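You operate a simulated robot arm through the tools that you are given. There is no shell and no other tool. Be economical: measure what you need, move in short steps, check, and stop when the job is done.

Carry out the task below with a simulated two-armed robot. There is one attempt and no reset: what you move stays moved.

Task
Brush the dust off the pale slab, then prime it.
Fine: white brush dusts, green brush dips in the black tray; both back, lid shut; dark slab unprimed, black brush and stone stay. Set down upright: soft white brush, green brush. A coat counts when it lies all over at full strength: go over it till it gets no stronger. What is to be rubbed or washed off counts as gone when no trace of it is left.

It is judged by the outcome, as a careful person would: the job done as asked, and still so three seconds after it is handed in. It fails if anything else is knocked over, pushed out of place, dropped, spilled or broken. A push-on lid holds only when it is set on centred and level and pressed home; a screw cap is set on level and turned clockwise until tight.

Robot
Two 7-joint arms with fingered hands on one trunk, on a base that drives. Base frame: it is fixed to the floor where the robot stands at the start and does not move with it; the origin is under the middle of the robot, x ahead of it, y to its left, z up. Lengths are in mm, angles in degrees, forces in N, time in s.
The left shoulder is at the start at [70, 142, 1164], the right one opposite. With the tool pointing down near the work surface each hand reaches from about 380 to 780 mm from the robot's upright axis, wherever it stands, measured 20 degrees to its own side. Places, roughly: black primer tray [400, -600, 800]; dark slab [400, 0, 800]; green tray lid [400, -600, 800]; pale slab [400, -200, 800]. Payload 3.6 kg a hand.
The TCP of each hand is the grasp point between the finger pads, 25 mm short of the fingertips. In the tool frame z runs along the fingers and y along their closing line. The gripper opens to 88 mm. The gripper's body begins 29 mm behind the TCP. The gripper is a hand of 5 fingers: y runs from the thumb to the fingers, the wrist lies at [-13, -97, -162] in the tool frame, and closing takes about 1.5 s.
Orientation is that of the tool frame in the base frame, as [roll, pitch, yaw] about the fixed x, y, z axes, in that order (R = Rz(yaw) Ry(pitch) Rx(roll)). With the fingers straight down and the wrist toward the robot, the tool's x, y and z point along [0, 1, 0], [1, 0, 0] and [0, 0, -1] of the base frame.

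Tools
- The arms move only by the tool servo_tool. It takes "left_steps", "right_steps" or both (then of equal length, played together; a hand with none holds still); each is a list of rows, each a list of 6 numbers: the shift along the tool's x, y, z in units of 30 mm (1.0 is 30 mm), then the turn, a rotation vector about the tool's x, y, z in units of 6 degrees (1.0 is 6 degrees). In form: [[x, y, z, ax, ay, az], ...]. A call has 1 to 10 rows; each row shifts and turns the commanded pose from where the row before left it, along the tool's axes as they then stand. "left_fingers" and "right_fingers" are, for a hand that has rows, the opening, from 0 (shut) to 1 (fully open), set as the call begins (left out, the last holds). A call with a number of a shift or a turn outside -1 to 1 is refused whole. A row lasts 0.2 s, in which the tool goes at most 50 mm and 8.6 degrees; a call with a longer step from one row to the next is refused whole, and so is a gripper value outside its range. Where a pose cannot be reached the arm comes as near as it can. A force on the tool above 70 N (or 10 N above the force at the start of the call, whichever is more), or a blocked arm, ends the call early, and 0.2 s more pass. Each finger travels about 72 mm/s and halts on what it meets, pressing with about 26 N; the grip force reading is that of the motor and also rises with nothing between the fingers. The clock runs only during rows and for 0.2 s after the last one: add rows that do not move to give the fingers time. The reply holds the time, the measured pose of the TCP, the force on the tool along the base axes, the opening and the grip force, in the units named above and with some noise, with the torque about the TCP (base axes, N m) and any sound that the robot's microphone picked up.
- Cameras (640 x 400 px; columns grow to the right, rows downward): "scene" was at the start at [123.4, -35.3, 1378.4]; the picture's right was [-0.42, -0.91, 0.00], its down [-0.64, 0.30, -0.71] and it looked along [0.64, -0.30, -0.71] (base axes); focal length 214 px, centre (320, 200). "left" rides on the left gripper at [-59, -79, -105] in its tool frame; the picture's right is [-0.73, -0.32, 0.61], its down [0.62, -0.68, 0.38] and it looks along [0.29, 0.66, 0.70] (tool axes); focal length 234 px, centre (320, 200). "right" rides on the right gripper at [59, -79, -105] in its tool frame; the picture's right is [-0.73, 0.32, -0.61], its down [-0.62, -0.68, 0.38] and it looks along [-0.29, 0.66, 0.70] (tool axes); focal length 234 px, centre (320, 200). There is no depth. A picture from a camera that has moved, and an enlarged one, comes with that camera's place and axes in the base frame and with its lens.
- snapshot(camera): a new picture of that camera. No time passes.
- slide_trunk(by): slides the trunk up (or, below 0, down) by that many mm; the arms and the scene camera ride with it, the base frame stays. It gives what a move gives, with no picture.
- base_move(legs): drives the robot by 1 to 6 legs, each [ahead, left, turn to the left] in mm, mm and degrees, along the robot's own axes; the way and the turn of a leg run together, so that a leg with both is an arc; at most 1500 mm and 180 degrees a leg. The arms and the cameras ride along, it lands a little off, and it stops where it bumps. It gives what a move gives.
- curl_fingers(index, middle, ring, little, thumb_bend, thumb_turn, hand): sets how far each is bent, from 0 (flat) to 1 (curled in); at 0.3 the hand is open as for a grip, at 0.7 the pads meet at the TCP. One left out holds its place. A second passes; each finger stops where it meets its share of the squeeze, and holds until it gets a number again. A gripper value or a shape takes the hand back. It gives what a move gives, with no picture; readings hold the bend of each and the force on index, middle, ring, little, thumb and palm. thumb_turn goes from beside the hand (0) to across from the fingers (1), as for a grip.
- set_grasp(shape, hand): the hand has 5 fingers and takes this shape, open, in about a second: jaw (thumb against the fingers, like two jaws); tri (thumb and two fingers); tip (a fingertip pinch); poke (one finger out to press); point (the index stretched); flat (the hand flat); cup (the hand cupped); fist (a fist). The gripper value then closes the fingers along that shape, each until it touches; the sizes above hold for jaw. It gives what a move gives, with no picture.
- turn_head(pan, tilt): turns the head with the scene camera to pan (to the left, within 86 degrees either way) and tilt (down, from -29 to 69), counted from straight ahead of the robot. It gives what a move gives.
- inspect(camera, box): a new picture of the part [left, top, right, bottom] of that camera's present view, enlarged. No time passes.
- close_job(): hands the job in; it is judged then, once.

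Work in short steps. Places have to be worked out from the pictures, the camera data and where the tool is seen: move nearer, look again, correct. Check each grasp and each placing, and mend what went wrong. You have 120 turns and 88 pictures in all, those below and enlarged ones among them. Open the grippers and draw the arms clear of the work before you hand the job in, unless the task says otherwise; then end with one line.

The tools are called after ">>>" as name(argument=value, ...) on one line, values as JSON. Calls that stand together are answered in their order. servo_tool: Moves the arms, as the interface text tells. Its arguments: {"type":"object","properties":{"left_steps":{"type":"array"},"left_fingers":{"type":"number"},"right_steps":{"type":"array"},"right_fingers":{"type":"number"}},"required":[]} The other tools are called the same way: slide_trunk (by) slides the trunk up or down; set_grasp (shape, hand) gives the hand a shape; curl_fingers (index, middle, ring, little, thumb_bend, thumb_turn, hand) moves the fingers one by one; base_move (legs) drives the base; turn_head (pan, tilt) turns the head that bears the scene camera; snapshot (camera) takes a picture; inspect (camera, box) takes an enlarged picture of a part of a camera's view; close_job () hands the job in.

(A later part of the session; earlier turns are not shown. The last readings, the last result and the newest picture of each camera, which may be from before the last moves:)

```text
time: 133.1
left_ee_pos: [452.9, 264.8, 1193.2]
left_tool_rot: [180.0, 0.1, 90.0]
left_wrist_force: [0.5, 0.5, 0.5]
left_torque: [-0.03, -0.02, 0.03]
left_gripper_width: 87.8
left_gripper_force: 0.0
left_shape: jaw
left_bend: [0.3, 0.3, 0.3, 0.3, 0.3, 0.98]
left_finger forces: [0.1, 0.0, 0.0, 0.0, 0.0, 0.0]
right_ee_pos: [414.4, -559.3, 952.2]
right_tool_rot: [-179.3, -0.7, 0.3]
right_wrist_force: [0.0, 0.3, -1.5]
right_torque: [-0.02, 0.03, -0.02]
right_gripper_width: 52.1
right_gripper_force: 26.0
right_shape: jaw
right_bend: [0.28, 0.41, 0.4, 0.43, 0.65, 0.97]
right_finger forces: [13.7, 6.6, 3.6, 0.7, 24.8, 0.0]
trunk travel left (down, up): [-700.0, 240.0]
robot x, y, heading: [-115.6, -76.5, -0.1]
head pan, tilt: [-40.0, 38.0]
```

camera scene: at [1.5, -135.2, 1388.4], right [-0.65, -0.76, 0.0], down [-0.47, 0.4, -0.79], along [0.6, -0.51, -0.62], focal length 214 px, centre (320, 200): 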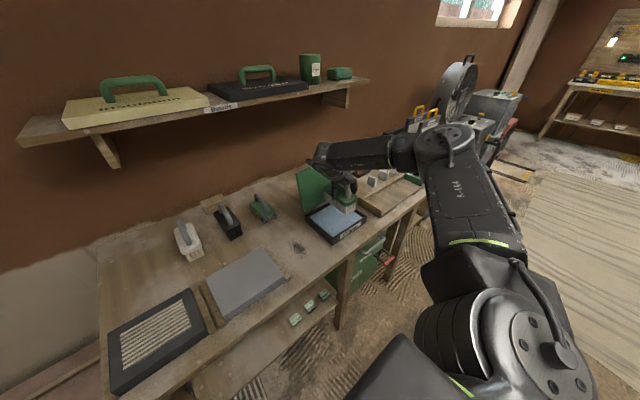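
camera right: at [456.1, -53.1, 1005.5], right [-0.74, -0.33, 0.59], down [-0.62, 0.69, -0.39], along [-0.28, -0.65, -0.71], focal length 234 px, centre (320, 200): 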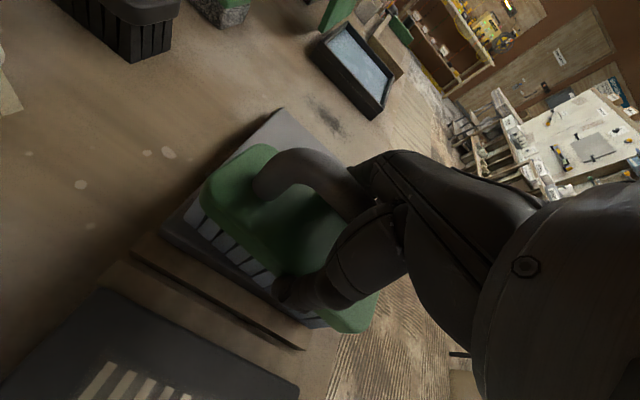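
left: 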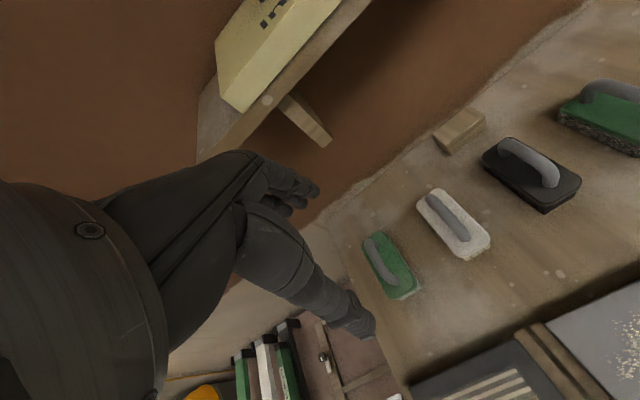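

I'm over the tray in the same spot, so I'll dip again.

>>> servo_tool(right_steps=[[0.15, 0, 0.7, 0, 0, 0], [0, 0, 0.7, 0, 0, 0], [0, 0, 0.5, 0, 0, 0], [0, 0, 0.28, 0, 0, 0], [0, 0, 0, 0, 0, 0], [0, -0.4, 0, 0, 0, 0], [0, 0.4, 0, 0, 0, 0], [0, 0.4, 0, 0, 0, 0], [0, -0.4, 0, 0, 0, 0]])

>>> servo_tool(right_steps=[[0, -0.4, 0, 0, 0, 0], [0, 0.4, 0, 0, 0, 0], [0, 0.4, 0, 0, 0, 0], [0, -0.4, 0, 0, 0, 0], [0, 0, -0.5, 0, 0, 0], [0, 0, -0.6, 0, 0, 0], [0, 0, -0.6, 0, 0, 0], [0, 0, -0.6, 0, 0, 0], [0, 0, 0, 0, 0, 0]])

>>> inspect(camera="scene", box=[240, 150, 390, 280])

>>> base_move(legs=[[0, 385, 0]])

```text
time: 135.1
left_ee_pos: [451.5, 266.2, 1194.7]
left_tool_rot: [-179.9, 0.1, 89.9]
left_wrist_force: [-0.3, 0.4, 0.2]
left_torque: [-0.05, -0.01, 0.0]
left_gripper_width: 87.7
left_gripper_force: 0.0
left_shape: jaw
left_bend: [0.3, 0.3, 0.3, 0.3, 0.3, 0.98]
left_finger forces: [0.1, 0.0, 0.1, 0.0, 0.0, 0.0]
right_ee_pos: [418.8, -558.5, 887.3]
right_tool_rot: [-179.5, -0.8, 0.2]
right_wrist_force: [0.7, 0.8, -1.8]
right_torque: [-0.01, 0.01, 0.0]
right_gripper_width: 52.4
right_gripper_force: 25.5
right_shape: jaw
right_bend: [0.28, 0.41, 0.4, 0.43, 0.65, 0.97]
right_finger forces: [13.6, 6.8, 3.5, 0.7, 24.9, 0.1]
trunk travel left (down, up): [-700.0, 240.0]
robot x, y, heading: [-112.5, -70.4, -0.2]
head pan, tilt: [-40.0, 38.0]
```

```text
time: 137.1
left_ee_pos: [452.5, 265.6, 1193.3]
left_tool_rot: [-179.9, 0.0, 89.9]
left_wrist_force: [-0.7, 0.8, 0.7]
left_torque: [-0.02, -0.04, 0.05]
left_gripper_width: 87.4
left_gripper_force: 0.1
left_shape: jaw
left_bend: [0.3, 0.3, 0.3, 0.3, 0.3, 0.98]
left_finger forces: [0.0, 0.0, 0.1, 0.0, 0.0, 0.0]
right_ee_pos: [418.3, -560.4, 954.9]
right_tool_rot: [-179.3, -0.8, 0.2]
right_wrist_force: [-0.2, 0.1, -1.4]
right_torque: [-0.04, 0.03, 0.0]
right_gripper_width: 52.3
right_gripper_force: 26.1
right_shape: jaw
right_bend: [0.28, 0.41, 0.4, 0.43, 0.65, 0.97]
right_finger forces: [13.7, 6.7, 3.6, 0.8, 24.7, 0.1]
trunk travel left (down, up): [-700.0, 240.0]
robot x, y, heading: [-115.2, -71.8, 0.1]
head pan, tilt: [-40.0, 38.0]
```

```text
3.08 times, centred on (315, 215) of scene
camera zoom: at [2.1, -128.1, 1388.3], right [-0.64, -0.76, 0.0], down [-0.47, 0.4, -0.79], along [0.6, -0.51, -0.62], focal length 660 px, centre (335, 154)
```

zoom: 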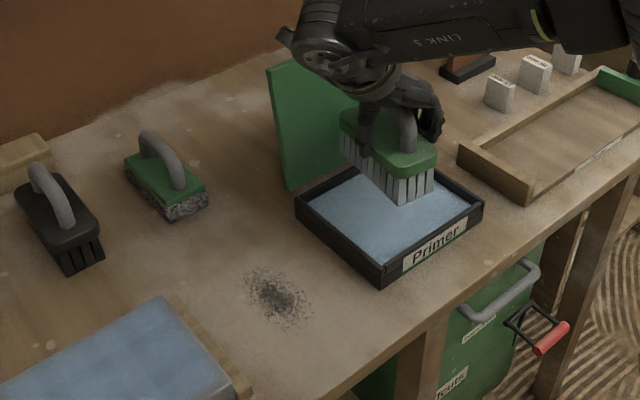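

```text
time: 139.4
left_ee_pos: [445.9, 645.3, 1193.8]
left_tool_rot: [180.0, 0.0, 90.6]
left_wrist_force: [-0.7, -0.1, 0.3]
left_torque: [-0.02, 0.02, -0.04]
left_gripper_width: 87.5
left_gripper_force: 0.1
left_shape: jaw
left_bend: [0.3, 0.3, 0.3, 0.3, 0.3, 0.98]
left_finger forces: [0.1, 0.0, 0.0, 0.0, 0.0, 0.1]
right_ee_pos: [421.7, -179.5, 956.2]
right_tool_rot: [-179.4, -0.8, 0.9]
right_wrist_force: [0.2, -0.4, -1.9]
right_torque: [-0.03, 0.02, -0.01]
right_gripper_width: 52.4
right_gripper_force: 26.3
right_shape: jaw
right_bend: [0.28, 0.41, 0.4, 0.43, 0.65, 0.97]
right_finger forces: [13.7, 6.7, 3.6, 0.7, 24.8, 0.1]
trunk travel left (down, up): [-700.0, 240.0]
robot x, y, heading: [-119.0, 305.7, 0.6]
head pan, tilt: [-40.0, 38.0]
```

The second dip read no contact force and the bristles look unloaded; the brush has settled a bit higher in my grip. I'll go back and dip deeper.

>>> base_move(legs=[[0, -383, -0.6]])

>>> servo_tool(right_steps=[[0, 0, 0.7, 0, 0, 0], [0, 0, 0.7, 0, 0, 0], [0, 0, 0.5, 0, 0, 0], [0, 0, 0.4, 0, 0, 0], [0, 0, 0.1, 0, 0, 0], [0, 0, 0, 0, 0, 0]])

```text
time: 141.8
left_ee_pos: [450.6, 268.0, 1193.5]
left_tool_rot: [-179.9, 0.1, 90.5]
left_wrist_force: [0.3, 0.2, -0.2]
left_torque: [-0.02, 0.0, -0.01]
left_gripper_width: 87.9
left_gripper_force: 0.1
left_shape: jaw
left_bend: [0.3, 0.3, 0.3, 0.3, 0.3, 0.98]
left_finger forces: [0.0, 0.0, 0.0, 0.1, 0.0, 0.1]
right_ee_pos: [424.0, -557.3, 956.3]
right_tool_rot: [-179.4, -0.7, 0.8]
right_wrist_force: [0.8, -0.6, -2.5]
right_torque: [-0.04, 0.0, 0.04]
right_gripper_width: 52.2
right_gripper_force: 26.2
right_shape: jaw
right_bend: [0.28, 0.41, 0.4, 0.43, 0.65, 0.97]
right_finger forces: [13.8, 6.8, 3.5, 0.8, 24.8, 0.1]
trunk travel left (down, up): [-700.0, 240.0]
robot x, y, heading: [-114.2, -71.7, 0.3]
head pan, tilt: [-40.0, 38.0]
```

```text
time: 143.2
left_ee_pos: [449.5, 267.8, 1194.6]
left_tool_rot: [-180.0, 0.1, 90.5]
left_wrist_force: [-0.6, 0.7, 0.4]
left_torque: [0.02, 0.01, -0.01]
left_gripper_width: 87.6
left_gripper_force: 0.1
left_shape: jaw
left_bend: [0.3, 0.3, 0.3, 0.3, 0.3, 0.98]
left_finger forces: [0.1, 0.0, 0.0, 0.0, 0.0, 0.0]
right_ee_pos: [425.9, -558.0, 884.6]
right_tool_rot: [-179.6, -0.9, 0.8]
right_wrist_force: [1.4, -2.4, 7.7]
right_torque: [-0.09, -0.03, 0.02]
right_gripper_width: 52.5
right_gripper_force: 26.8
right_shape: jaw
right_bend: [0.28, 0.41, 0.4, 0.42, 0.66, 0.97]
right_finger forces: [14.6, 7.4, 3.7, 1.0, 24.5, 0.0]
trunk travel left (down, up): [-700.0, 240.0]
robot x, y, heading: [-112.2, -75.1, 0.4]
head pan, tilt: [-40.0, 38.0]
```

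There's contact now (≈10 N). I'll press 1 mm more, wiggle, lift and check the bristles.

>>> servo_tool(right_steps=[[0, -0.4, 0.03, 0, 0, 0], [0, 0.4, 0, 0, 0, 0], [0, 0.4, 0, 0, 0, 0], [0, -0.4, 0, 0, 0, 0], [0, 0, -0.5, 0, 0, 0], [0, 0, -0.6, 0, 0, 0], [0, 0, -0.6, 0, 0, 0], [0, 0, -0.6, 0, 0, 0], [0, 0, 0, 0, 0, 0]])

>>> inspect(camera="scene", box=[210, 150, 390, 300])

```text
time: 145.2
left_ee_pos: [451.2, 267.2, 1195.5]
left_tool_rot: [-179.9, 0.0, 90.5]
left_wrist_force: [0.6, 0.1, -0.1]
left_torque: [0.0, 0.01, -0.01]
left_gripper_width: 87.7
left_gripper_force: 0.1
left_shape: jaw
left_bend: [0.3, 0.3, 0.3, 0.3, 0.3, 0.98]
left_finger forces: [0.0, 0.0, 0.1, 0.1, 0.0, 0.0]
right_ee_pos: [425.5, -557.9, 952.5]
right_tool_rot: [-179.4, -0.8, 0.8]
right_wrist_force: [0.6, -0.4, -1.5]
right_torque: [0.01, 0.0, 0.01]
right_gripper_width: 52.7
right_gripper_force: 26.3
right_shape: jaw
right_bend: [0.28, 0.4, 0.39, 0.42, 0.66, 0.97]
right_finger forces: [13.8, 6.8, 3.2, 1.2, 24.9, 0.0]
trunk travel left (down, up): [-700.0, 240.0]
robot x, y, heading: [-111.7, -74.1, 0.5]
head pan, tilt: [-40.0, 38.0]
```

```text
2.67 times, centred on (300, 225) of scene
camera zoom: at [4.1, -130.3, 1388.4], right [-0.64, -0.77, 0.0], down [-0.47, 0.39, -0.79], along [0.61, -0.5, -0.62], focal length 572 px, centre (373, 133)
```

zoom: 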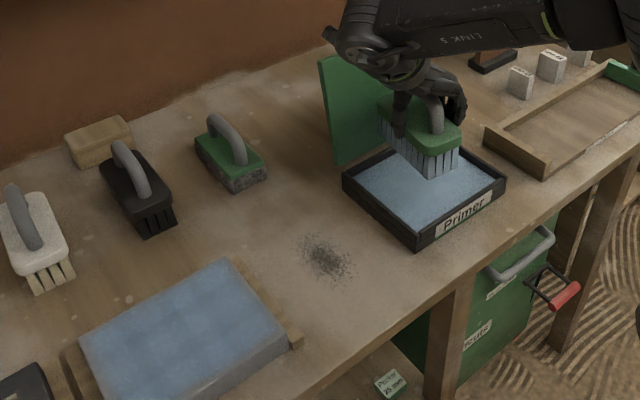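

Bristles are loaded again. I'll return to the slab and lower at the front left.

>>> base_move(legs=[[0, 385, -0.8]])

>>> servo_tool(right_steps=[[-0.8, -1, 0.6, 0, 0, 0], [-0.8, -0.9, 0.6, 0, 0, 0], [0, 0, 0.5, 0, 0, 0], [0, 0, 0.1, 0, 0, 0], [0, 0, 0, 0, 0, 0]])

```text
time: 147.7
left_ee_pos: [454.9, 651.7, 1194.9]
left_tool_rot: [180.0, 0.1, 89.6]
left_wrist_force: [-0.7, 0.1, -0.3]
left_torque: [-0.01, -0.01, -0.01]
left_gripper_width: 88.1
left_gripper_force: 0.1
left_shape: jaw
left_bend: [0.3, 0.3, 0.3, 0.3, 0.3, 0.98]
left_finger forces: [0.0, 0.0, 0.1, 0.1, 0.0, 0.0]
right_ee_pos: [418.5, -173.6, 951.4]
right_tool_rot: [-179.3, -0.8, -0.1]
right_wrist_force: [-0.9, -0.8, -1.7]
right_torque: [-0.01, 0.0, 0.02]
right_gripper_width: 52.4
right_gripper_force: 26.1
right_shape: jaw
right_bend: [0.28, 0.4, 0.39, 0.42, 0.66, 0.97]
right_finger forces: [13.8, 6.7, 3.3, 1.0, 24.9, 0.0]
trunk travel left (down, up): [-700.0, 240.0]
robot x, y, heading: [-112.7, 318.8, -0.7]
head pan, tilt: [-40.0, 38.0]
```

```text
time: 148.9
left_ee_pos: [454.6, 651.9, 1193.6]
left_tool_rot: [180.0, 0.1, 89.6]
left_wrist_force: [0.4, -0.2, -0.5]
left_torque: [-0.03, -0.02, -0.01]
left_gripper_width: 87.7
left_gripper_force: 0.1
left_shape: jaw
left_bend: [0.3, 0.3, 0.3, 0.3, 0.3, 0.98]
left_finger forces: [0.0, 0.0, 0.0, 0.0, 0.0, 0.0]
right_ee_pos: [371.3, -115.8, 898.6]
right_tool_rot: [-179.5, -0.9, -0.1]
right_wrist_force: [0.5, -0.3, 5.1]
right_torque: [-0.02, -0.04, -0.02]
right_gripper_width: 52.9
right_gripper_force: 25.7
right_shape: jaw
right_bend: [0.28, 0.4, 0.39, 0.42, 0.66, 0.97]
right_finger forces: [13.7, 6.9, 3.2, 1.1, 25.0, 0.1]
trunk travel left (down, up): [-700.0, 240.0]
robot x, y, heading: [-111.2, 318.9, -0.3]
head pan, tilt: [-40.0, 38.0]
```

Contact is made. I'll stroke right along the front, then back along the rear, pressing about 1 mm more.

>>> servo_tool(right_steps=[[0, 0, 0.06, 0, 0, 0], [0, 0.8, 0, 0, 0, 0], [0, 0.8, 0, 0, 0, 0], [0, 0.8, 0, 0, 0, 0], [0, 0.8, 0, 0, 0, 0], [0, 0.8, 0, 0, 0, 0], [0, 0.8, 0, 0, 0, 0], [0, 0.5, 0, 0, 0, 0], [0.7, 0, 0, 0, 0, 0], [0.8, 0, 0, 0, 0, 0]])

>>> servo_tool(right_steps=[[0, -0.8, 0, 0, 0, 0], [0, -0.8, 0, 0, 0, 0], [0, -0.8, 0, 0, 0, 0], [0, -0.8, 0, 0, 0, 0], [0, -0.8, 0, 0, 0, 0], [0, -0.8, 0, 0, 0, 0], [0, -0.5, 0, 0, 0, 0], [-0.8, 0, 0, 0, 0, 0], [0, 0, 0, 0, 0, 0]])

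>>> servo_tool(right_steps=[[0, 0.8, 0, 0, 0, 0], [0, 0.8, 0, 0, 0, 0], [0, 0.8, 0, 0, 0, 0], [0, 0.8, 0, 0, 0, 0], [0, 0.8, 0, 0, 0, 0], [0, 0.8, 0, 0, 0, 0], [0, 0.8, 0, 0, 0, 0], [0, 0.8, -0.2, 0, 0, 0], [0, 0, 0, 0, 0, 0]])

>>> inspect(camera="scene", box=[300, 180, 400, 250])

```text
time: 151.1
left_ee_pos: [454.7, 653.4, 1194.8]
left_tool_rot: [-180.0, 0.1, 89.6]
left_wrist_force: [0.7, 0.8, 0.3]
left_torque: [-0.04, -0.01, -0.01]
left_gripper_width: 87.6
left_gripper_force: 0.1
left_shape: jaw
left_bend: [0.3, 0.3, 0.3, 0.3, 0.3, 0.98]
left_finger forces: [0.0, 0.0, 0.1, 0.1, 0.0, 0.1]
right_ee_pos: [413.9, -275.0, 899.1]
right_tool_rot: [-179.6, -0.9, 0.0]
right_wrist_force: [-3.7, -1.9, 10.4]
right_torque: [-0.03, 0.04, 0.02]
right_gripper_width: 52.2
right_gripper_force: 26.1
right_shape: jaw
right_bend: [0.28, 0.41, 0.39, 0.42, 0.65, 0.98]
right_finger forces: [14.6, 7.8, 4.0, 1.8, 26.0, 0.0]
trunk travel left (down, up): [-700.0, 240.0]
robot x, y, heading: [-113.0, 318.6, -0.5]
head pan, tilt: [-40.0, 38.0]
```

```text
time: 153.1
left_ee_pos: [453.7, 653.4, 1193.0]
left_tool_rot: [-179.9, -0.1, 89.6]
left_wrist_force: [1.1, 0.2, -0.8]
left_torque: [0.0, 0.03, -0.03]
left_gripper_width: 87.7
left_gripper_force: 0.0
left_shape: jaw
left_bend: [0.3, 0.3, 0.3, 0.3, 0.3, 0.98]
left_finger forces: [0.0, 0.0, 0.0, 0.0, 0.1, 0.0]
right_ee_pos: [391.2, -111.1, 897.2]
right_tool_rot: [-179.4, -0.9, 0.0]
right_wrist_force: [2.3, 0.3, 13.3]
right_torque: [-0.04, -0.02, -0.01]
right_gripper_width: 52.5
right_gripper_force: 26.0
right_shape: jaw
right_bend: [0.28, 0.4, 0.39, 0.42, 0.66, 0.96]
right_finger forces: [13.1, 6.6, 3.2, 0.7, 25.0, 0.1]
trunk travel left (down, up): [-700.0, 240.0]
robot x, y, heading: [-110.7, 318.0, -0.4]
head pan, tilt: [-40.0, 38.0]
```

```text
time: 155.1
left_ee_pos: [454.9, 651.8, 1193.5]
left_tool_rot: [179.9, 0.2, 89.6]
left_wrist_force: [-0.2, 0.4, 0.4]
left_torque: [0.01, -0.01, 0.0]
left_gripper_width: 87.8
left_gripper_force: 0.1
left_shape: jaw
left_bend: [0.3, 0.3, 0.3, 0.3, 0.3, 0.98]
left_finger forces: [0.1, 0.0, 0.1, 0.0, 0.1, 0.1]
right_ee_pos: [391.0, -307.1, 897.6]
right_tool_rot: [-179.5, -0.7, -0.1]
right_wrist_force: [-0.4, 0.5, 0.0]
right_torque: [0.03, 0.01, 0.02]
right_gripper_width: 52.3
right_gripper_force: 25.9
right_shape: jaw
right_bend: [0.28, 0.41, 0.4, 0.42, 0.66, 0.97]
right_finger forces: [14.0, 7.0, 3.8, 0.9, 25.5, 0.1]
trunk travel left (down, up): [-700.0, 240.0]
robot x, y, heading: [-114.9, 317.0, -0.3]
head pan, tilt: [-40.0, 38.0]
```

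```text
5.71 times, centred on (350, 215) of scene
camera zoom: at [2.8, 261.2, 1388.3], right [-0.65, -0.76, 0.0], down [-0.47, 0.4, -0.79], along [0.6, -0.51, -0.62], focal length 1226 px, centre (149, 114)
```

zoom: 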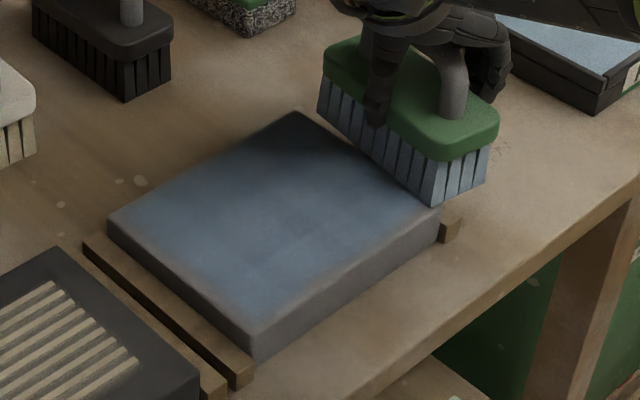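

The coat is building but the edges are weaker, and the brush is still wet. I'll make more strokes overlapping the front and back edges.

>>> servo_tool(right_steps=[[-0.6, -0.5, 0.15, 0, 0, 0], [-0.5, -0.5, 0, 0, 0, 0], [0, -0.9, 0, 0, 0, 0], [0, -0.9, 0, 0, 0, 0], [0, -0.9, 0, 0, 0, 0], [0, -0.9, 0, 0, 0, 0], [0, -0.9, 0, 0, 0, 0], [0, -0.9, 0, 0, 0, 0], [0, 0, 0, 0, 0, 0]])

>>> servo_tool(right_steps=[[0.6, 0, 0, 0, 0, 0], [0, 0.9, 0, 0, 0, 0], [0, 0.9, 0, 0, 0, 0], [0, 0.9, 0, 0, 0, 0], [0, 0.9, 0, 0, 0, 0], [0, 0.9, 0, 0, 0, 0], [0, 0.9, 0, 0, 0, 0], [0.7, 0.5, 0, 0, 0, 0], [0.8, 0, 0, 0, 0, 0]])

>>> servo_tool(right_steps=[[0, -0.9, 0, 0, 0, 0], [0, -0.9, 0, 0, 0, 0], [0, -0.9, 0, 0, 0, 0], [0, -0.9, 0, 0, 0, 0], [0, -0.9, 0, 0, 0, 0], [0, -0.9, 0, 0, 0, 0], [-0.9, 0, 0, 0, 0, 0], [-0.9, 0, 0, 0, 0, 0], [0, 0, -0.7, 0, 0, 0], [0, 1, -1, 0, 0, 0]])

>>> inspect(camera="scene", box=[300, 180, 400, 250])

```text
time: 157.1
left_ee_pos: [454.4, 650.9, 1195.3]
left_tool_rot: [-179.9, 0.0, 89.7]
left_wrist_force: [0.8, -0.1, 0.7]
left_torque: [0.01, 0.01, 0.04]
left_gripper_width: 88.0
left_gripper_force: 0.2
left_shape: jaw
left_bend: [0.3, 0.3, 0.3, 0.3, 0.3, 0.98]
left_finger forces: [0.1, 0.1, 0.0, 0.0, 0.0, 0.0]
right_ee_pos: [357.0, -116.6, 896.2]
right_tool_rot: [-179.4, -0.8, 0.0]
right_wrist_force: [0.7, -1.3, 9.2]
right_torque: [-0.12, 0.0, 0.0]
right_gripper_width: 52.0
right_gripper_force: 26.1
right_shape: jaw
right_bend: [0.27, 0.39, 0.38, 0.42, 0.68, 0.96]
right_finger forces: [14.2, 7.5, 3.3, 1.2, 24.8, 0.1]
trunk travel left (down, up): [-700.0, 240.0]
robot x, y, heading: [-111.1, 318.8, -0.3]
head pan, tilt: [-40.0, 38.0]
```

```text
time: 159.1
left_ee_pos: [453.1, 653.2, 1193.7]
left_tool_rot: [-179.9, 0.2, 89.6]
left_wrist_force: [0.7, 0.0, -0.2]
left_torque: [0.01, 0.02, -0.01]
left_gripper_width: 87.7
left_gripper_force: 0.0
left_shape: jaw
left_bend: [0.3, 0.3, 0.3, 0.3, 0.3, 0.98]
left_finger forces: [0.0, 0.1, 0.0, 0.0, 0.0, 0.0]
right_ee_pos: [420.0, -290.7, 896.4]
right_tool_rot: [-179.6, -1.0, -0.1]
right_wrist_force: [-2.7, -0.8, 11.0]
right_torque: [-0.01, 0.03, 0.01]
right_gripper_width: 52.4
right_gripper_force: 25.9
right_shape: jaw
right_bend: [0.28, 0.4, 0.39, 0.41, 0.66, 0.97]
right_finger forces: [14.1, 8.0, 3.9, 1.9, 26.7, 0.1]
trunk travel left (down, up): [-700.0, 240.0]
robot x, y, heading: [-111.9, 316.7, -0.5]
head pan, tilt: [-40.0, 38.0]
```

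```text
time: 161.3
left_ee_pos: [454.2, 650.1, 1194.2]
left_tool_rot: [-180.0, 0.0, 89.6]
left_wrist_force: [0.6, 0.7, 0.1]
left_torque: [0.03, 0.01, 0.0]
left_gripper_width: 87.7
left_gripper_force: 0.1
left_shape: jaw
left_bend: [0.3, 0.3, 0.3, 0.3, 0.3, 0.98]
left_finger forces: [0.0, 0.0, 0.0, 0.0, 0.0, 0.1]
right_ee_pos: [370.4, -163.5, 946.6]
right_tool_rot: [-179.2, -0.9, 0.1]
right_wrist_force: [-0.2, -0.5, -1.4]
right_torque: [0.0, 0.01, 0.0]
right_gripper_width: 52.5
right_gripper_force: 25.9
right_shape: jaw
right_bend: [0.28, 0.4, 0.39, 0.42, 0.66, 0.97]
right_finger forces: [13.8, 6.9, 3.3, 1.5, 25.2, 0.0]
trunk travel left (down, up): [-700.0, 240.0]
robot x, y, heading: [-114.8, 316.8, -0.4]
head pan, tilt: [-40.0, 38.0]
```

```text
5.71 times, centred on (350, 215) of scene
camera zoom: at [1.5, 259.3, 1388.5], right [-0.65, -0.76, 0.0], down [-0.47, 0.4, -0.79], along [0.6, -0.51, -0.62], focal length 1226 px, centre (149, 114)
```

zoom: 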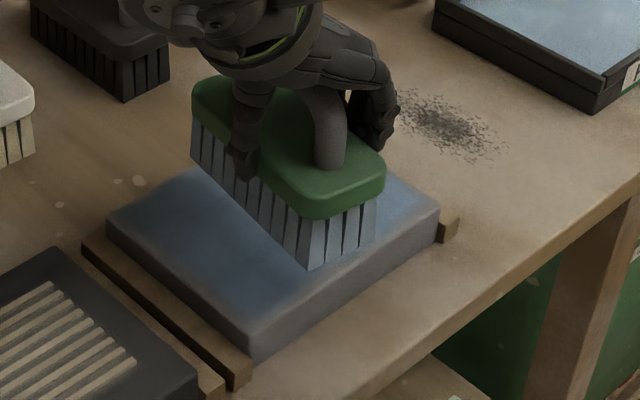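

I'll re-dip, and from the tray I'll get a clear view of the slab.

>>> servo_tool(right_steps=[[0.9, 0.3, -0.2, 0, 0, 0], [0.8, 0.3, 0, 0, 0, 0], [0, 0, 0, 0, 0, 0]])

>>> base_move(legs=[[0, -386, 0.5]])

>>> inspect(camera="scene", box=[190, 190, 310, 330])

```text
time: 162.1
left_ee_pos: [453.8, 651.6, 1193.4]
left_tool_rot: [180.0, 0.0, 89.6]
left_wrist_force: [0.3, -0.1, -1.0]
left_torque: [0.01, -0.01, 0.01]
left_gripper_width: 87.8
left_gripper_force: 0.0
left_shape: jaw
left_bend: [0.3, 0.3, 0.3, 0.3, 0.3, 0.98]
left_finger forces: [0.1, 0.1, 0.0, 0.0, 0.1, 0.0]
right_ee_pos: [420.3, -176.2, 957.9]
right_tool_rot: [-179.4, -0.7, -0.1]
right_wrist_force: [0.6, 0.9, -1.6]
right_torque: [0.01, -0.02, 0.02]
right_gripper_width: 52.6
right_gripper_force: 26.1
right_shape: jaw
right_bend: [0.28, 0.4, 0.39, 0.42, 0.66, 0.97]
right_finger forces: [13.8, 7.0, 3.2, 1.3, 25.4, 0.1]
trunk travel left (down, up): [-700.0, 240.0]
robot x, y, heading: [-111.9, 322.2, -0.2]
head pan, tilt: [-40.0, 38.0]
```

```text
time: 164.5
left_ee_pos: [452.2, 271.4, 1193.4]
left_tool_rot: [179.9, 0.1, 89.7]
left_wrist_force: [-0.6, 0.2, -0.2]
left_torque: [0.01, -0.02, -0.01]
left_gripper_width: 87.9
left_gripper_force: 0.1
left_shape: jaw
left_bend: [0.3, 0.3, 0.3, 0.3, 0.3, 0.98]
left_finger forces: [0.1, 0.1, 0.0, 0.0, 0.0, 0.0]
right_ee_pos: [419.6, -557.6, 956.0]
right_tool_rot: [-179.3, -0.8, 0.1]
right_wrist_force: [0.2, -0.5, -0.4]
right_torque: [-0.02, 0.02, 0.01]
right_gripper_width: 52.3
right_gripper_force: 26.1
right_shape: jaw
right_bend: [0.28, 0.4, 0.39, 0.42, 0.66, 0.97]
right_finger forces: [13.8, 7.0, 3.3, 1.4, 25.3, 0.0]
trunk travel left (down, up): [-700.0, 240.0]
robot x, y, heading: [-114.2, -62.5, -0.6]
head pan, tilt: [-40.0, 38.0]
```

```text
2.86 times, centred on (250, 260) of scene
camera zoom: at [1.0, -120.1, 1388.4], right [-0.65, -0.76, 0.0], down [-0.47, 0.4, -0.79], along [0.6, -0.51, -0.62], focal length 613 px, centre (520, 29)
```

zoom: 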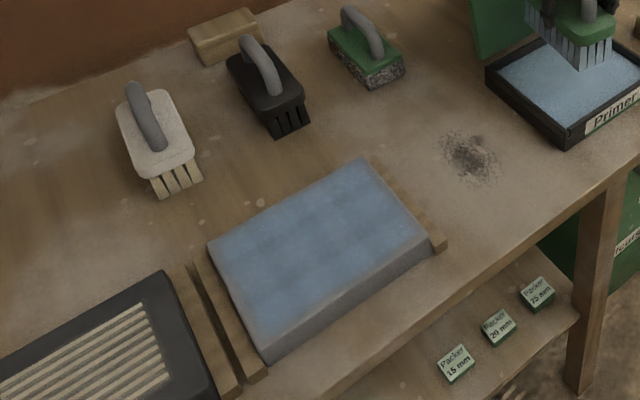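

The coat is nearly even, with slightly darker blotches in the middle. I'll dip once more and go over it again.

>>> servo_tool(right_steps=[[0.1, 0, 0.7, 0, 0, 0], [0, 0, 0.7, 0, 0, 0], [0, 0, 0.5, 0, 0, 0], [0, 0, 0.4, 0, 0, 0], [0, 0, 0.13, 0, 0, 0], [0, -0.4, 0, 0, 0, 0], [0, 0.4, 0, 0, 0, 0], [0, 0.4, 0, 0, 0, 0], [0, -0.4, 0, 0, 0, 0]])

>>> servo_tool(right_steps=[[0, 0, -0.5, 0, 0, 0], [0, 0, -0.6, 0, 0, 0], [0, 0, -0.6, 0, 0, 0], [0, 0, -0.7, 0, 0, 0], [0, 0, 0, 0, 0, 0]])

>>> base_move(legs=[[0, 380, 0.4]])

>>> servo_tool(right_steps=[[-0.8, -1, 0.6, 0, 0, 0], [-0.8, -0.9, 0.6, 0, 0, 0], [0, 0, 0.5, 0, 0, 0], [0, 0, 0.1, 0, 0, 0], [0, 0, 0, 0, 0, 0]])

```text
time: 166.5
left_ee_pos: [451.3, 270.9, 1194.3]
left_tool_rot: [180.0, 0.1, 89.7]
left_wrist_force: [0.7, -0.6, 0.6]
left_torque: [0.03, 0.02, 0.01]
left_gripper_width: 87.8
left_gripper_force: 0.2
left_shape: jaw
left_bend: [0.3, 0.3, 0.3, 0.3, 0.3, 0.98]
left_finger forces: [0.0, 0.0, 0.1, 0.0, 0.0, 0.1]
right_ee_pos: [422.8, -558.7, 884.4]
right_tool_rot: [-179.5, -0.8, -0.1]
right_wrist_force: [0.6, -2.7, 3.5]
right_torque: [-0.09, 0.01, -0.03]
right_gripper_width: 52.5
right_gripper_force: 26.4
right_shape: jaw
right_bend: [0.28, 0.4, 0.39, 0.42, 0.66, 0.97]
right_finger forces: [14.2, 7.5, 3.4, 1.5, 24.9, 0.1]
trunk travel left (down, up): [-700.0, 240.0]
robot x, y, heading: [-116.0, -62.7, -0.2]
head pan, tilt: [-40.0, 38.0]
```

```text
time: 167.7
left_ee_pos: [452.3, 269.6, 1193.4]
left_tool_rot: [-179.8, 0.0, 89.8]
left_wrist_force: [-0.1, 0.0, -0.6]
left_torque: [0.03, 0.05, 0.0]
left_gripper_width: 87.6
left_gripper_force: 0.0
left_shape: jaw
left_bend: [0.3, 0.3, 0.3, 0.3, 0.3, 0.98]
left_finger forces: [0.0, 0.0, 0.0, 0.0, 0.0, 0.0]
right_ee_pos: [424.7, -559.2, 954.5]
right_tool_rot: [-179.4, -0.9, 0.0]
right_wrist_force: [-0.1, -0.3, -1.3]
right_torque: [0.02, -0.01, 0.02]
right_gripper_width: 52.6
right_gripper_force: 26.1
right_shape: jaw
right_bend: [0.28, 0.4, 0.39, 0.42, 0.66, 0.97]
right_finger forces: [13.7, 7.0, 3.4, 1.4, 25.3, 0.0]
trunk travel left (down, up): [-700.0, 240.0]
robot x, y, heading: [-114.1, -64.5, -0.3]
head pan, tilt: [-40.0, 38.0]
```

```text
time: 170.1
left_ee_pos: [452.7, 660.7, 1194.9]
left_tool_rot: [-180.0, 0.0, 89.9]
left_wrist_force: [0.7, -0.2, -0.4]
left_torque: [0.01, -0.03, -0.01]
left_gripper_width: 87.8
left_gripper_force: 0.0
left_shape: jaw
left_bend: [0.3, 0.3, 0.3, 0.3, 0.3, 0.98]
left_finger forces: [0.1, 0.1, 0.0, 0.1, 0.0, 0.0]
right_ee_pos: [427.5, -168.9, 953.9]
right_tool_rot: [-179.5, -0.7, 0.2]
right_wrist_force: [0.4, -0.2, -0.9]
right_torque: [-0.01, 0.04, -0.01]
right_gripper_width: 52.7
right_gripper_force: 26.0
right_shape: jaw
right_bend: [0.28, 0.4, 0.39, 0.42, 0.66, 0.97]
right_finger forces: [13.7, 7.0, 3.3, 1.4, 25.4, 0.0]
trunk travel left (down, up): [-700.0, 240.0]
robot x, y, heading: [-115.5, 325.5, -0.0]
head pan, tilt: [-40.0, 38.0]
```

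```text
time: 171.3
left_ee_pos: [452.6, 661.6, 1193.2]
left_tool_rot: [180.0, 0.1, 89.9]
left_wrist_force: [-0.2, 0.0, -0.3]
left_torque: [0.03, 0.0, 0.02]
left_gripper_width: 87.5
left_gripper_force: 0.1
left_shape: jaw
left_bend: [0.3, 0.3, 0.3, 0.3, 0.3, 0.98]
left_finger forces: [0.1, 0.1, 0.0, 0.0, 0.1, 0.1]
right_ee_pos: [380.2, -111.9, 898.2]
right_tool_rot: [-179.3, -0.8, 0.3]
right_wrist_force: [0.3, -0.7, -2.6]
right_torque: [-0.02, 0.07, -0.01]
right_gripper_width: 52.5
right_gripper_force: 25.9
right_shape: jaw
right_bend: [0.28, 0.4, 0.39, 0.42, 0.66, 0.97]
right_finger forces: [13.7, 6.9, 3.1, 1.3, 25.1, 0.0]
trunk travel left (down, up): [-700.0, 240.0]
robot x, y, heading: [-115.2, 327.3, -0.0]
head pan, tilt: [-40.0, 38.0]
```

Just above contact, so I'll lower about 3 mm more and stroke the front, middle and back.

>>> servo_tool(right_steps=[[-0.3, 0, 0.1, 0, 0, 0], [0, 0.9, 0, 0, 0, 0], [0, 0.9, 0, 0, 0, 0], [0, 0.9, 0, 0, 0, 0], [0, 0.9, 0, 0, 0, 0], [0, 0.9, 0, 0, 0, 0], [0, 0.9, 0, 0, 0, 0], [0, 0.3, 0, 0, 0, 0], [0.5, 0, 0, 0, 0, 0]])

>>> servo_tool(right_steps=[[0, -0.9, 0, 0, 0, 0], [0, -0.9, 0, 0, 0, 0], [0, -0.9, 0, 0, 0, 0], [0, -0.9, 0, 0, 0, 0], [0, -0.9, 0, 0, 0, 0], [0, -0.9, 0, 0, 0, 0], [0, -0.3, 0, 0, 0, 0], [0.8, 0, 0, 0, 0, 0], [0.5, 0, 0, 0, 0, 0]])

>>> servo_tool(right_steps=[[0, 0.9, 0, 0, 0, 0], [0, 0.9, 0, 0, 0, 0], [0, 0.9, 0, 0, 0, 0], [0, 0.9, 0, 0, 0, 0], [0, 0.9, 0, 0, 0, 0], [0, 0.9, 0, 0, 0, 0], [0, 0.3, 0, 0, 0, 0], [-0.6, 0, 0, 0, 0, 0], [0, -0.9, 0, 0, 0, 0], [0, -0.9, 0, 0, 0, 0]])

>>> servo_tool(right_steps=[[0, -0.9, 0, 0, 0, 0], [0, -0.9, 0, 0, 0, 0], [0, -0.9, 0, 0, 0, 0], [0, -0.9, 0, 0, 0, 0], [0, -0.3, 0, 0, 0, 0], [-0.7, 0, 0, 0, 0, 0], [0, 0.9, 0, 0, 0, 0], [0, 0.9, 0, 0, 0, 0], [0, 0.9, 0, 0, 0, 0], [0, 0.9, 0, 0, 0, 0]])

```text
time: 173.3
left_ee_pos: [453.2, 661.1, 1193.4]
left_tool_rot: [-179.9, 0.1, 89.8]
left_wrist_force: [-0.7, -0.1, -0.7]
left_torque: [-0.01, -0.03, 0.01]
left_gripper_width: 87.7
left_gripper_force: 0.1
left_shape: jaw
left_bend: [0.3, 0.3, 0.3, 0.3, 0.3, 0.98]
left_finger forces: [0.0, 0.1, 0.0, 0.0, 0.0, 0.0]
right_ee_pos: [384.9, -281.0, 898.0]
right_tool_rot: [-179.4, -0.8, 0.3]
right_wrist_force: [-0.1, 0.6, 0.5]
right_torque: [0.02, 0.01, 0.05]
right_gripper_width: 52.6
right_gripper_force: 25.4
right_shape: jaw
right_bend: [0.28, 0.4, 0.39, 0.42, 0.66, 0.97]
right_finger forces: [13.8, 7.2, 3.4, 1.5, 25.2, 0.0]
trunk travel left (down, up): [-700.0, 240.0]
robot x, y, heading: [-113.1, 323.5, -0.1]
head pan, tilt: [-40.0, 38.0]
```

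```text
time: 175.3
left_ee_pos: [453.5, 660.8, 1193.8]
left_tool_rot: [-179.9, 0.1, 89.9]
left_wrist_force: [-1.1, -0.2, -0.5]
left_torque: [0.0, -0.01, 0.02]
left_gripper_width: 87.8
left_gripper_force: 0.0
left_shape: jaw
left_bend: [0.3, 0.3, 0.3, 0.3, 0.3, 0.98]
left_finger forces: [0.0, 0.1, 0.0, 0.0, 0.0, 0.1]
right_ee_pos: [423.5, -112.0, 898.9]
right_tool_rot: [-179.4, -0.7, 0.2]
right_wrist_force: [0.7, -0.1, -1.0]
right_torque: [-0.02, -0.01, -0.02]
right_gripper_width: 52.3
right_gripper_force: 25.8
right_shape: jaw
right_bend: [0.28, 0.4, 0.39, 0.42, 0.66, 0.97]
right_finger forces: [13.5, 6.8, 3.1, 1.2, 24.8, 0.1]
trunk travel left (down, up): [-700.0, 240.0]
robot x, y, heading: [-113.6, 324.9, 0.0]
head pan, tilt: [-40.0, 38.0]
```

```text
time: 177.5
left_ee_pos: [454.0, 661.0, 1194.0]
left_tool_rot: [-179.9, 0.3, 89.9]
left_wrist_force: [-0.2, 0.8, -0.2]
left_torque: [-0.02, 0.0, -0.01]
left_gripper_width: 87.6
left_gripper_force: 0.0
left_shape: jaw
left_bend: [0.3, 0.3, 0.3, 0.3, 0.3, 0.98]
left_finger forces: [0.0, 0.0, 0.1, 0.1, 0.1, 0.1]
right_ee_pos: [405.6, -228.9, 895.9]
right_tool_rot: [-179.5, -0.7, 0.2]
right_wrist_force: [1.2, -0.3, 1.6]
right_torque: [-0.02, -0.05, -0.01]
right_gripper_width: 52.4
right_gripper_force: 26.1
right_shape: jaw
right_bend: [0.28, 0.4, 0.39, 0.42, 0.66, 0.97]
right_finger forces: [13.7, 7.0, 3.2, 1.1, 24.8, 0.0]
trunk travel left (down, up): [-700.0, 240.0]
robot x, y, heading: [-113.6, 325.6, -0.3]
head pan, tilt: [-40.0, 38.0]
```

```text
time: 179.7
left_ee_pos: [451.2, 661.4, 1193.9]
left_tool_rot: [-180.0, 0.0, 89.9]
left_wrist_force: [0.3, -0.5, -0.6]
left_torque: [-0.02, -0.04, 0.01]
left_gripper_width: 87.7
left_gripper_force: 0.1
left_shape: jaw
left_bend: [0.3, 0.3, 0.3, 0.3, 0.3, 0.98]
left_finger forces: [0.0, 0.1, 0.0, 0.0, 0.1, 0.0]
right_ee_pos: [385.8, -219.5, 897.2]
right_tool_rot: [-179.4, -0.9, 0.3]
right_wrist_force: [-0.3, -0.5, 0.8]
right_torque: [-0.03, -0.05, 0.02]
right_gripper_width: 51.9
right_gripper_force: 25.9
right_shape: jaw
right_bend: [0.28, 0.4, 0.39, 0.42, 0.66, 0.97]
right_finger forces: [13.1, 6.7, 3.3, 0.9, 24.9, 0.0]
trunk travel left (down, up): [-700.0, 240.0]
robot x, y, heading: [-111.6, 323.0, 0.1]
head pan, tilt: [-40.0, 38.0]
```

Contact was very light. I'll press 2.5 mm deeper and cover the slab again.

>>> servo_tool(right_steps=[[0, 0.9, 0.09, 0, 0, 0], [0, 0.9, 0, 0, 0, 0], [0, 0.4, 0, 0, 0, 0], [-0.7, 0, 0, 0, 0, 0], [0, -0.9, 0, 0, 0, 0], [0, -0.9, 0, 0, 0, 0], [0, -0.9, 0, 0, 0, 0], [0, -0.9, 0, 0, 0, 0], [0, -0.9, 0, 0, 0, 0], [0, -0.9, 0, 0, 0, 0]])

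>>> servo_tool(right_steps=[[0, -0.3, 0, 0, 0, 0], [0.9, 0, 0, 0, 0, 0], [0.9, 0, 0, 0, 0, 0], [0, 0.9, 0, 0, 0, 0], [0, 0.9, 0, 0, 0, 0], [0, 0.9, 0, 0, 0, 0], [0, 0.9, 0, 0, 0, 0], [0, 0.9, 0, 0, 0, 0], [0, 0.9, 0, 0, 0, 0], [0, 0.3, 0, 0, 0, 0]])

>>> servo_tool(right_steps=[[-0.8, 0, 0, 0, 0, 0], [0, -0.9, 0, 0, 0, 0], [0, -0.9, 0, 0, 0, 0], [0, -0.9, 0, 0, 0, 0], [0, -0.9, 0, 0, 0, 0], [0, -0.9, 0, 0, 0, 0], [0, -0.9, 0, 0, 0, 0], [0, -0.3, 0, 0, 0, 0]])

>>> servo_tool(right_steps=[[0, 0, -0.7, 0, 0, 0], [0, 0, -1, 0, 0, 0], [0.6, 1, -0.3, 0, 0, 0], [0.1, 1, 0, 0, 0, 0], [0, 0.1, 0, 0, 0, 0], [0, 0, 0, 0, 0, 0]])

>>> inspect(camera="scene", box=[290, 170, 410, 260])

```text
time: 181.9
left_ee_pos: [452.0, 661.9, 1193.3]
left_tool_rot: [180.0, 0.1, 89.8]
left_wrist_force: [0.7, -0.1, -0.3]
left_torque: [0.01, 0.02, -0.02]
left_gripper_width: 87.7
left_gripper_force: 0.0
left_shape: jaw
left_bend: [0.3, 0.3, 0.3, 0.3, 0.3, 0.98]
left_finger forces: [0.0, 0.0, 0.0, 0.0, 0.0, 0.1]
right_ee_pos: [365.8, -121.4, 895.9]
right_tool_rot: [-179.6, -0.6, 0.2]
right_wrist_force: [-1.6, -3.5, 6.4]
right_torque: [-0.11, 0.0, -0.01]
right_gripper_width: 51.6
right_gripper_force: 25.9
right_shape: jaw
right_bend: [0.27, 0.39, 0.38, 0.42, 0.68, 0.96]
right_finger forces: [14.4, 7.7, 3.7, 1.4, 24.0, 0.1]
trunk travel left (down, up): [-700.0, 240.0]
robot x, y, heading: [-110.8, 323.1, -0.2]
head pan, tilt: [-40.0, 38.0]
```

```text
time: 184.1
left_ee_pos: [451.5, 662.3, 1195.4]
left_tool_rot: [-179.9, 0.1, 89.9]
left_wrist_force: [-0.1, -1.0, -0.1]
left_torque: [-0.01, 0.03, 0.02]
left_gripper_width: 87.8
left_gripper_force: 0.0
left_shape: jaw
left_bend: [0.3, 0.3, 0.3, 0.3, 0.3, 0.98]
left_finger forces: [0.0, 0.0, 0.1, 0.0, 0.1, 0.0]
right_ee_pos: [417.5, -283.6, 896.0]
right_tool_rot: [-179.5, -0.9, 0.2]
right_wrist_force: [0.5, 2.5, 6.3]
right_torque: [0.16, -0.02, 0.05]
right_gripper_width: 51.8
right_gripper_force: 25.5
right_shape: jaw
right_bend: [0.28, 0.4, 0.39, 0.42, 0.67, 0.96]
right_finger forces: [13.5, 6.9, 3.3, 0.9, 26.5, 0.1]
trunk travel left (down, up): [-700.0, 240.0]
robot x, y, heading: [-114.3, 326.2, 0.1]
head pan, tilt: [-40.0, 38.0]
```

```text
time: 185.9
left_ee_pos: [451.6, 661.2, 1193.9]
left_tool_rot: [180.0, 0.1, 89.9]
left_wrist_force: [0.9, -0.6, 0.4]
left_torque: [0.0, 0.0, 0.02]
left_gripper_width: 87.6
left_gripper_force: 0.2
left_shape: jaw
left_bend: [0.3, 0.3, 0.3, 0.3, 0.3, 0.98]
left_finger forces: [0.0, 0.0, 0.1, 0.0, 0.0, 0.0]
right_ee_pos: [394.2, -115.1, 896.8]
right_tool_rot: [-179.5, -0.9, 0.3]
right_wrist_force: [0.5, -2.6, 6.3]
right_torque: [-0.08, -0.04, 0.02]
right_gripper_width: 52.0
right_gripper_force: 25.6
right_shape: jaw
right_bend: [0.28, 0.4, 0.39, 0.42, 0.67, 0.97]
right_finger forces: [14.7, 7.9, 3.7, 1.2, 25.2, 0.1]
trunk travel left (down, up): [-700.0, 240.0]
robot x, y, heading: [-114.0, 325.6, -0.3]
head pan, tilt: [-40.0, 38.0]
```

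```text
time: 187.3
left_ee_pos: [453.1, 660.5, 1193.2]
left_tool_rot: [180.0, 0.0, 89.9]
left_wrist_force: [0.2, 0.6, 0.9]
left_torque: [0.0, -0.01, -0.01]
left_gripper_width: 87.6
left_gripper_force: 0.1
left_shape: jaw
left_bend: [0.3, 0.3, 0.3, 0.3, 0.3, 0.98]
left_finger forces: [0.1, 0.0, 0.0, 0.1, 0.1, 0.1]
right_ee_pos: [414.0, -179.0, 953.9]
right_tool_rot: [-179.4, -0.9, 0.2]
right_wrist_force: [0.7, -0.2, -1.5]
right_torque: [0.01, 0.01, -0.05]
right_gripper_width: 51.6
right_gripper_force: 25.5
right_shape: jaw
right_bend: [0.28, 0.4, 0.39, 0.42, 0.67, 0.97]
right_finger forces: [13.9, 7.1, 3.3, 1.0, 25.4, 0.0]
trunk travel left (down, up): [-700.0, 240.0]
robot x, y, heading: [-111.9, 318.4, -0.1]
head pan, tilt: [-40.0, 38.0]
```

```text
4.44 times, centred on (350, 215) of scene
camera zoom: at [2.9, 268.1, 1388.3], right [-0.64, -0.76, 0.0], down [-0.47, 0.4, -0.79], along [0.6, -0.51, -0.62], focal length 953 px, centre (187, 133)
```

zoom: 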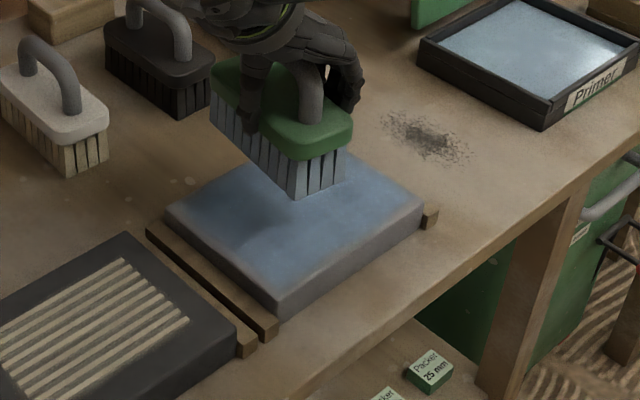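

The front and left margins look slightly weaker. I'll dip again, then run strokes that overhang the front, left, right and back edges more (still clear of the dark slab).

>>> base_move(legs=[[0, -382, 0]])

>>> inspect(camera="scene", box=[200, 200, 310, 320])

>>> servo_tool(right_steps=[[0.15, 0, 0.7, 0, 0, 0], [0, 0, 0.7, 0, 0, 0], [0, 0, 0.5, 0, 0, 0], [0, 0, 0.4, 0, 0, 0], [0, 0, 0.13, 0, 0, 0], [0, 0, 0, 0, 0, 0]])

```text
time: 189.7
left_ee_pos: [451.7, 287.4, 1193.3]
left_tool_rot: [179.9, 0.1, 90.1]
left_wrist_force: [0.4, -1.3, -0.3]
left_torque: [-0.02, -0.04, 0.0]
left_gripper_width: 88.0
left_gripper_force: 0.1
left_shape: jaw
left_bend: [0.3, 0.3, 0.3, 0.3, 0.3, 0.98]
left_finger forces: [0.1, 0.0, 0.1, 0.0, 0.0, 0.0]
right_ee_pos: [414.5, -551.1, 953.6]
right_tool_rot: [-179.4, -0.8, 0.4]
right_wrist_force: [-0.4, -0.6, -1.0]
right_torque: [0.02, 0.03, 0.01]
right_gripper_width: 51.8
right_gripper_force: 26.6
right_shape: jaw
right_bend: [0.28, 0.4, 0.39, 0.42, 0.67, 0.97]
right_finger forces: [14.0, 7.0, 3.2, 1.0, 25.5, 0.1]
trunk travel left (down, up): [-700.0, 240.0]
robot x, y, heading: [-116.4, -51.3, -0.1]
head pan, tilt: [-40.0, 38.0]
```

```text
3.33 times, centred on (255, 260) of scene
camera zoom: at [2.4, -106.2, 1388.4], right [-0.64, -0.77, 0.0], down [-0.47, 0.4, -0.79], along [0.6, -0.51, -0.62], focal length 715 px, centre (537, 0)
```

zoom: 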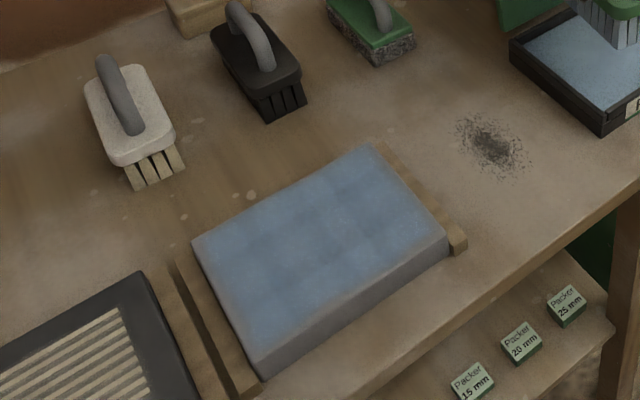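

```text
time: 191.1
left_ee_pos: [449.8, 288.9, 1194.2]
left_tool_rot: [-180.0, 0.0, 90.2]
left_wrist_force: [-0.2, -0.1, -0.4]
left_torque: [0.03, -0.01, 0.0]
left_gripper_width: 87.9
left_gripper_force: 0.1
left_shape: jaw
left_bend: [0.3, 0.3, 0.3, 0.3, 0.3, 0.98]
left_finger forces: [0.0, 0.1, 0.1, 0.0, 0.1, 0.0]
right_ee_pos: [419.8, -551.3, 883.6]
right_tool_rot: [-179.4, -1.0, 0.3]
right_wrist_force: [1.2, -1.5, 9.3]
right_torque: [-0.12, -0.01, -0.01]
right_gripper_width: 51.6
right_gripper_force: 26.0
right_shape: jaw
right_bend: [0.28, 0.4, 0.39, 0.42, 0.67, 0.97]
right_finger forces: [14.5, 7.4, 3.5, 1.1, 24.9, 0.0]
trunk travel left (down, up): [-700.0, 240.0]
robot x, y, heading: [-109.7, -52.5, -0.1]
head pan, tilt: [-40.0, 38.0]
```

It's nearly uniform, with a thin paler rim left. I'll load the brush, return, and cover the edges.

>>> servo_tool(right_steps=[[0, 0.4, 0, 0, 0, 0], [0, 0.4, 0, 0, 0, 0], [0, -0.8, 0, 0, 0, 0], [0, 0, 0, 0, 0, 0], [0, 0, -0.5, 0, 0, 0], [0, 0, -0.6, 0, 0, 0], [0, 0, -0.6, 0, 0, 0], [0, 0, -0.7, 0, 0, 0], [0, 0, 0, 0, 0, 0]])

>>> base_move(legs=[[0, 372, 0]])

>>> servo_tool(right_steps=[[-0.9, -1, 0.6, 0, 0, 0], [-0.9, -0.8, 0.6, 0, 0, 0], [-0.4, 0, 0.5, 0, 0, 0], [0, 0, 0.15, 0, 0, 0], [0, 0, 0, 0, 0, 0]])

```text
time: 193.1
left_ee_pos: [452.0, 287.8, 1192.8]
left_tool_rot: [-179.9, 0.1, 90.1]
left_wrist_force: [0.2, -0.8, 0.7]
left_torque: [-0.02, 0.01, 0.01]
left_gripper_width: 87.7
left_gripper_force: 0.1
left_shape: jaw
left_bend: [0.3, 0.3, 0.3, 0.3, 0.3, 0.98]
left_finger forces: [0.0, 0.1, 0.1, 0.0, 0.0, 0.0]
right_ee_pos: [419.2, -553.6, 953.8]
right_tool_rot: [-179.4, -0.8, 0.4]
right_wrist_force: [-0.6, -0.4, -2.2]
right_torque: [-0.04, -0.01, 0.0]
right_gripper_width: 52.0
right_gripper_force: 25.6
right_shape: jaw
right_bend: [0.28, 0.4, 0.39, 0.42, 0.67, 0.97]
right_finger forces: [13.9, 7.0, 3.5, 1.1, 25.4, 0.0]
trunk travel left (down, up): [-700.0, 240.0]
robot x, y, heading: [-113.5, -51.5, -0.1]
head pan, tilt: [-40.0, 38.0]
```

```text
time: 195.5
left_ee_pos: [451.7, 660.6, 1192.9]
left_tool_rot: [-180.0, 0.0, 89.9]
left_wrist_force: [0.6, 0.4, -0.1]
left_torque: [0.0, -0.01, 0.01]
left_gripper_width: 87.6
left_gripper_force: 0.0
left_shape: jaw
left_bend: [0.3, 0.3, 0.3, 0.3, 0.3, 0.98]
left_finger forces: [0.0, 0.0, 0.1, 0.1, 0.0, 0.0]
right_ee_pos: [419.5, -180.1, 953.6]
right_tool_rot: [-179.4, -0.9, 0.3]
right_wrist_force: [-0.3, 0.8, -0.8]
right_torque: [0.05, -0.02, -0.03]
right_gripper_width: 51.9
right_gripper_force: 26.3
right_shape: jaw
right_bend: [0.28, 0.4, 0.39, 0.42, 0.67, 0.97]
right_finger forces: [14.1, 7.0, 3.5, 1.2, 25.4, 0.0]
trunk travel left (down, up): [-700.0, 240.0]
robot x, y, heading: [-112.1, 326.4, -0.1]
head pan, tilt: [-40.0, 38.0]
```

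```text
time: 196.7
left_ee_pos: [452.1, 661.6, 1193.0]
left_tool_rot: [-179.9, 0.1, 90.1]
left_wrist_force: [0.2, 1.3, 0.3]
left_torque: [0.0, -0.02, 0.0]
left_gripper_width: 87.6
left_gripper_force: 0.1
left_shape: jaw
left_bend: [0.3, 0.3, 0.3, 0.3, 0.3, 0.98]
left_finger forces: [0.0, 0.1, 0.0, 0.1, 0.0, 0.0]
right_ee_pos: [353.0, -125.0, 899.1]
right_tool_rot: [-179.4, -0.9, 0.2]
right_wrist_force: [-0.1, -0.4, -1.7]
right_torque: [0.01, 0.05, -0.01]
right_gripper_width: 51.9
right_gripper_force: 26.3
right_shape: jaw
right_bend: [0.28, 0.4, 0.39, 0.42, 0.67, 0.97]
right_finger forces: [14.0, 7.1, 3.2, 1.1, 25.3, 0.1]
trunk travel left (down, up): [-700.0, 240.0]
robot x, y, heading: [-114.7, 325.5, -0.2]
head pan, tilt: [-40.0, 38.0]
```

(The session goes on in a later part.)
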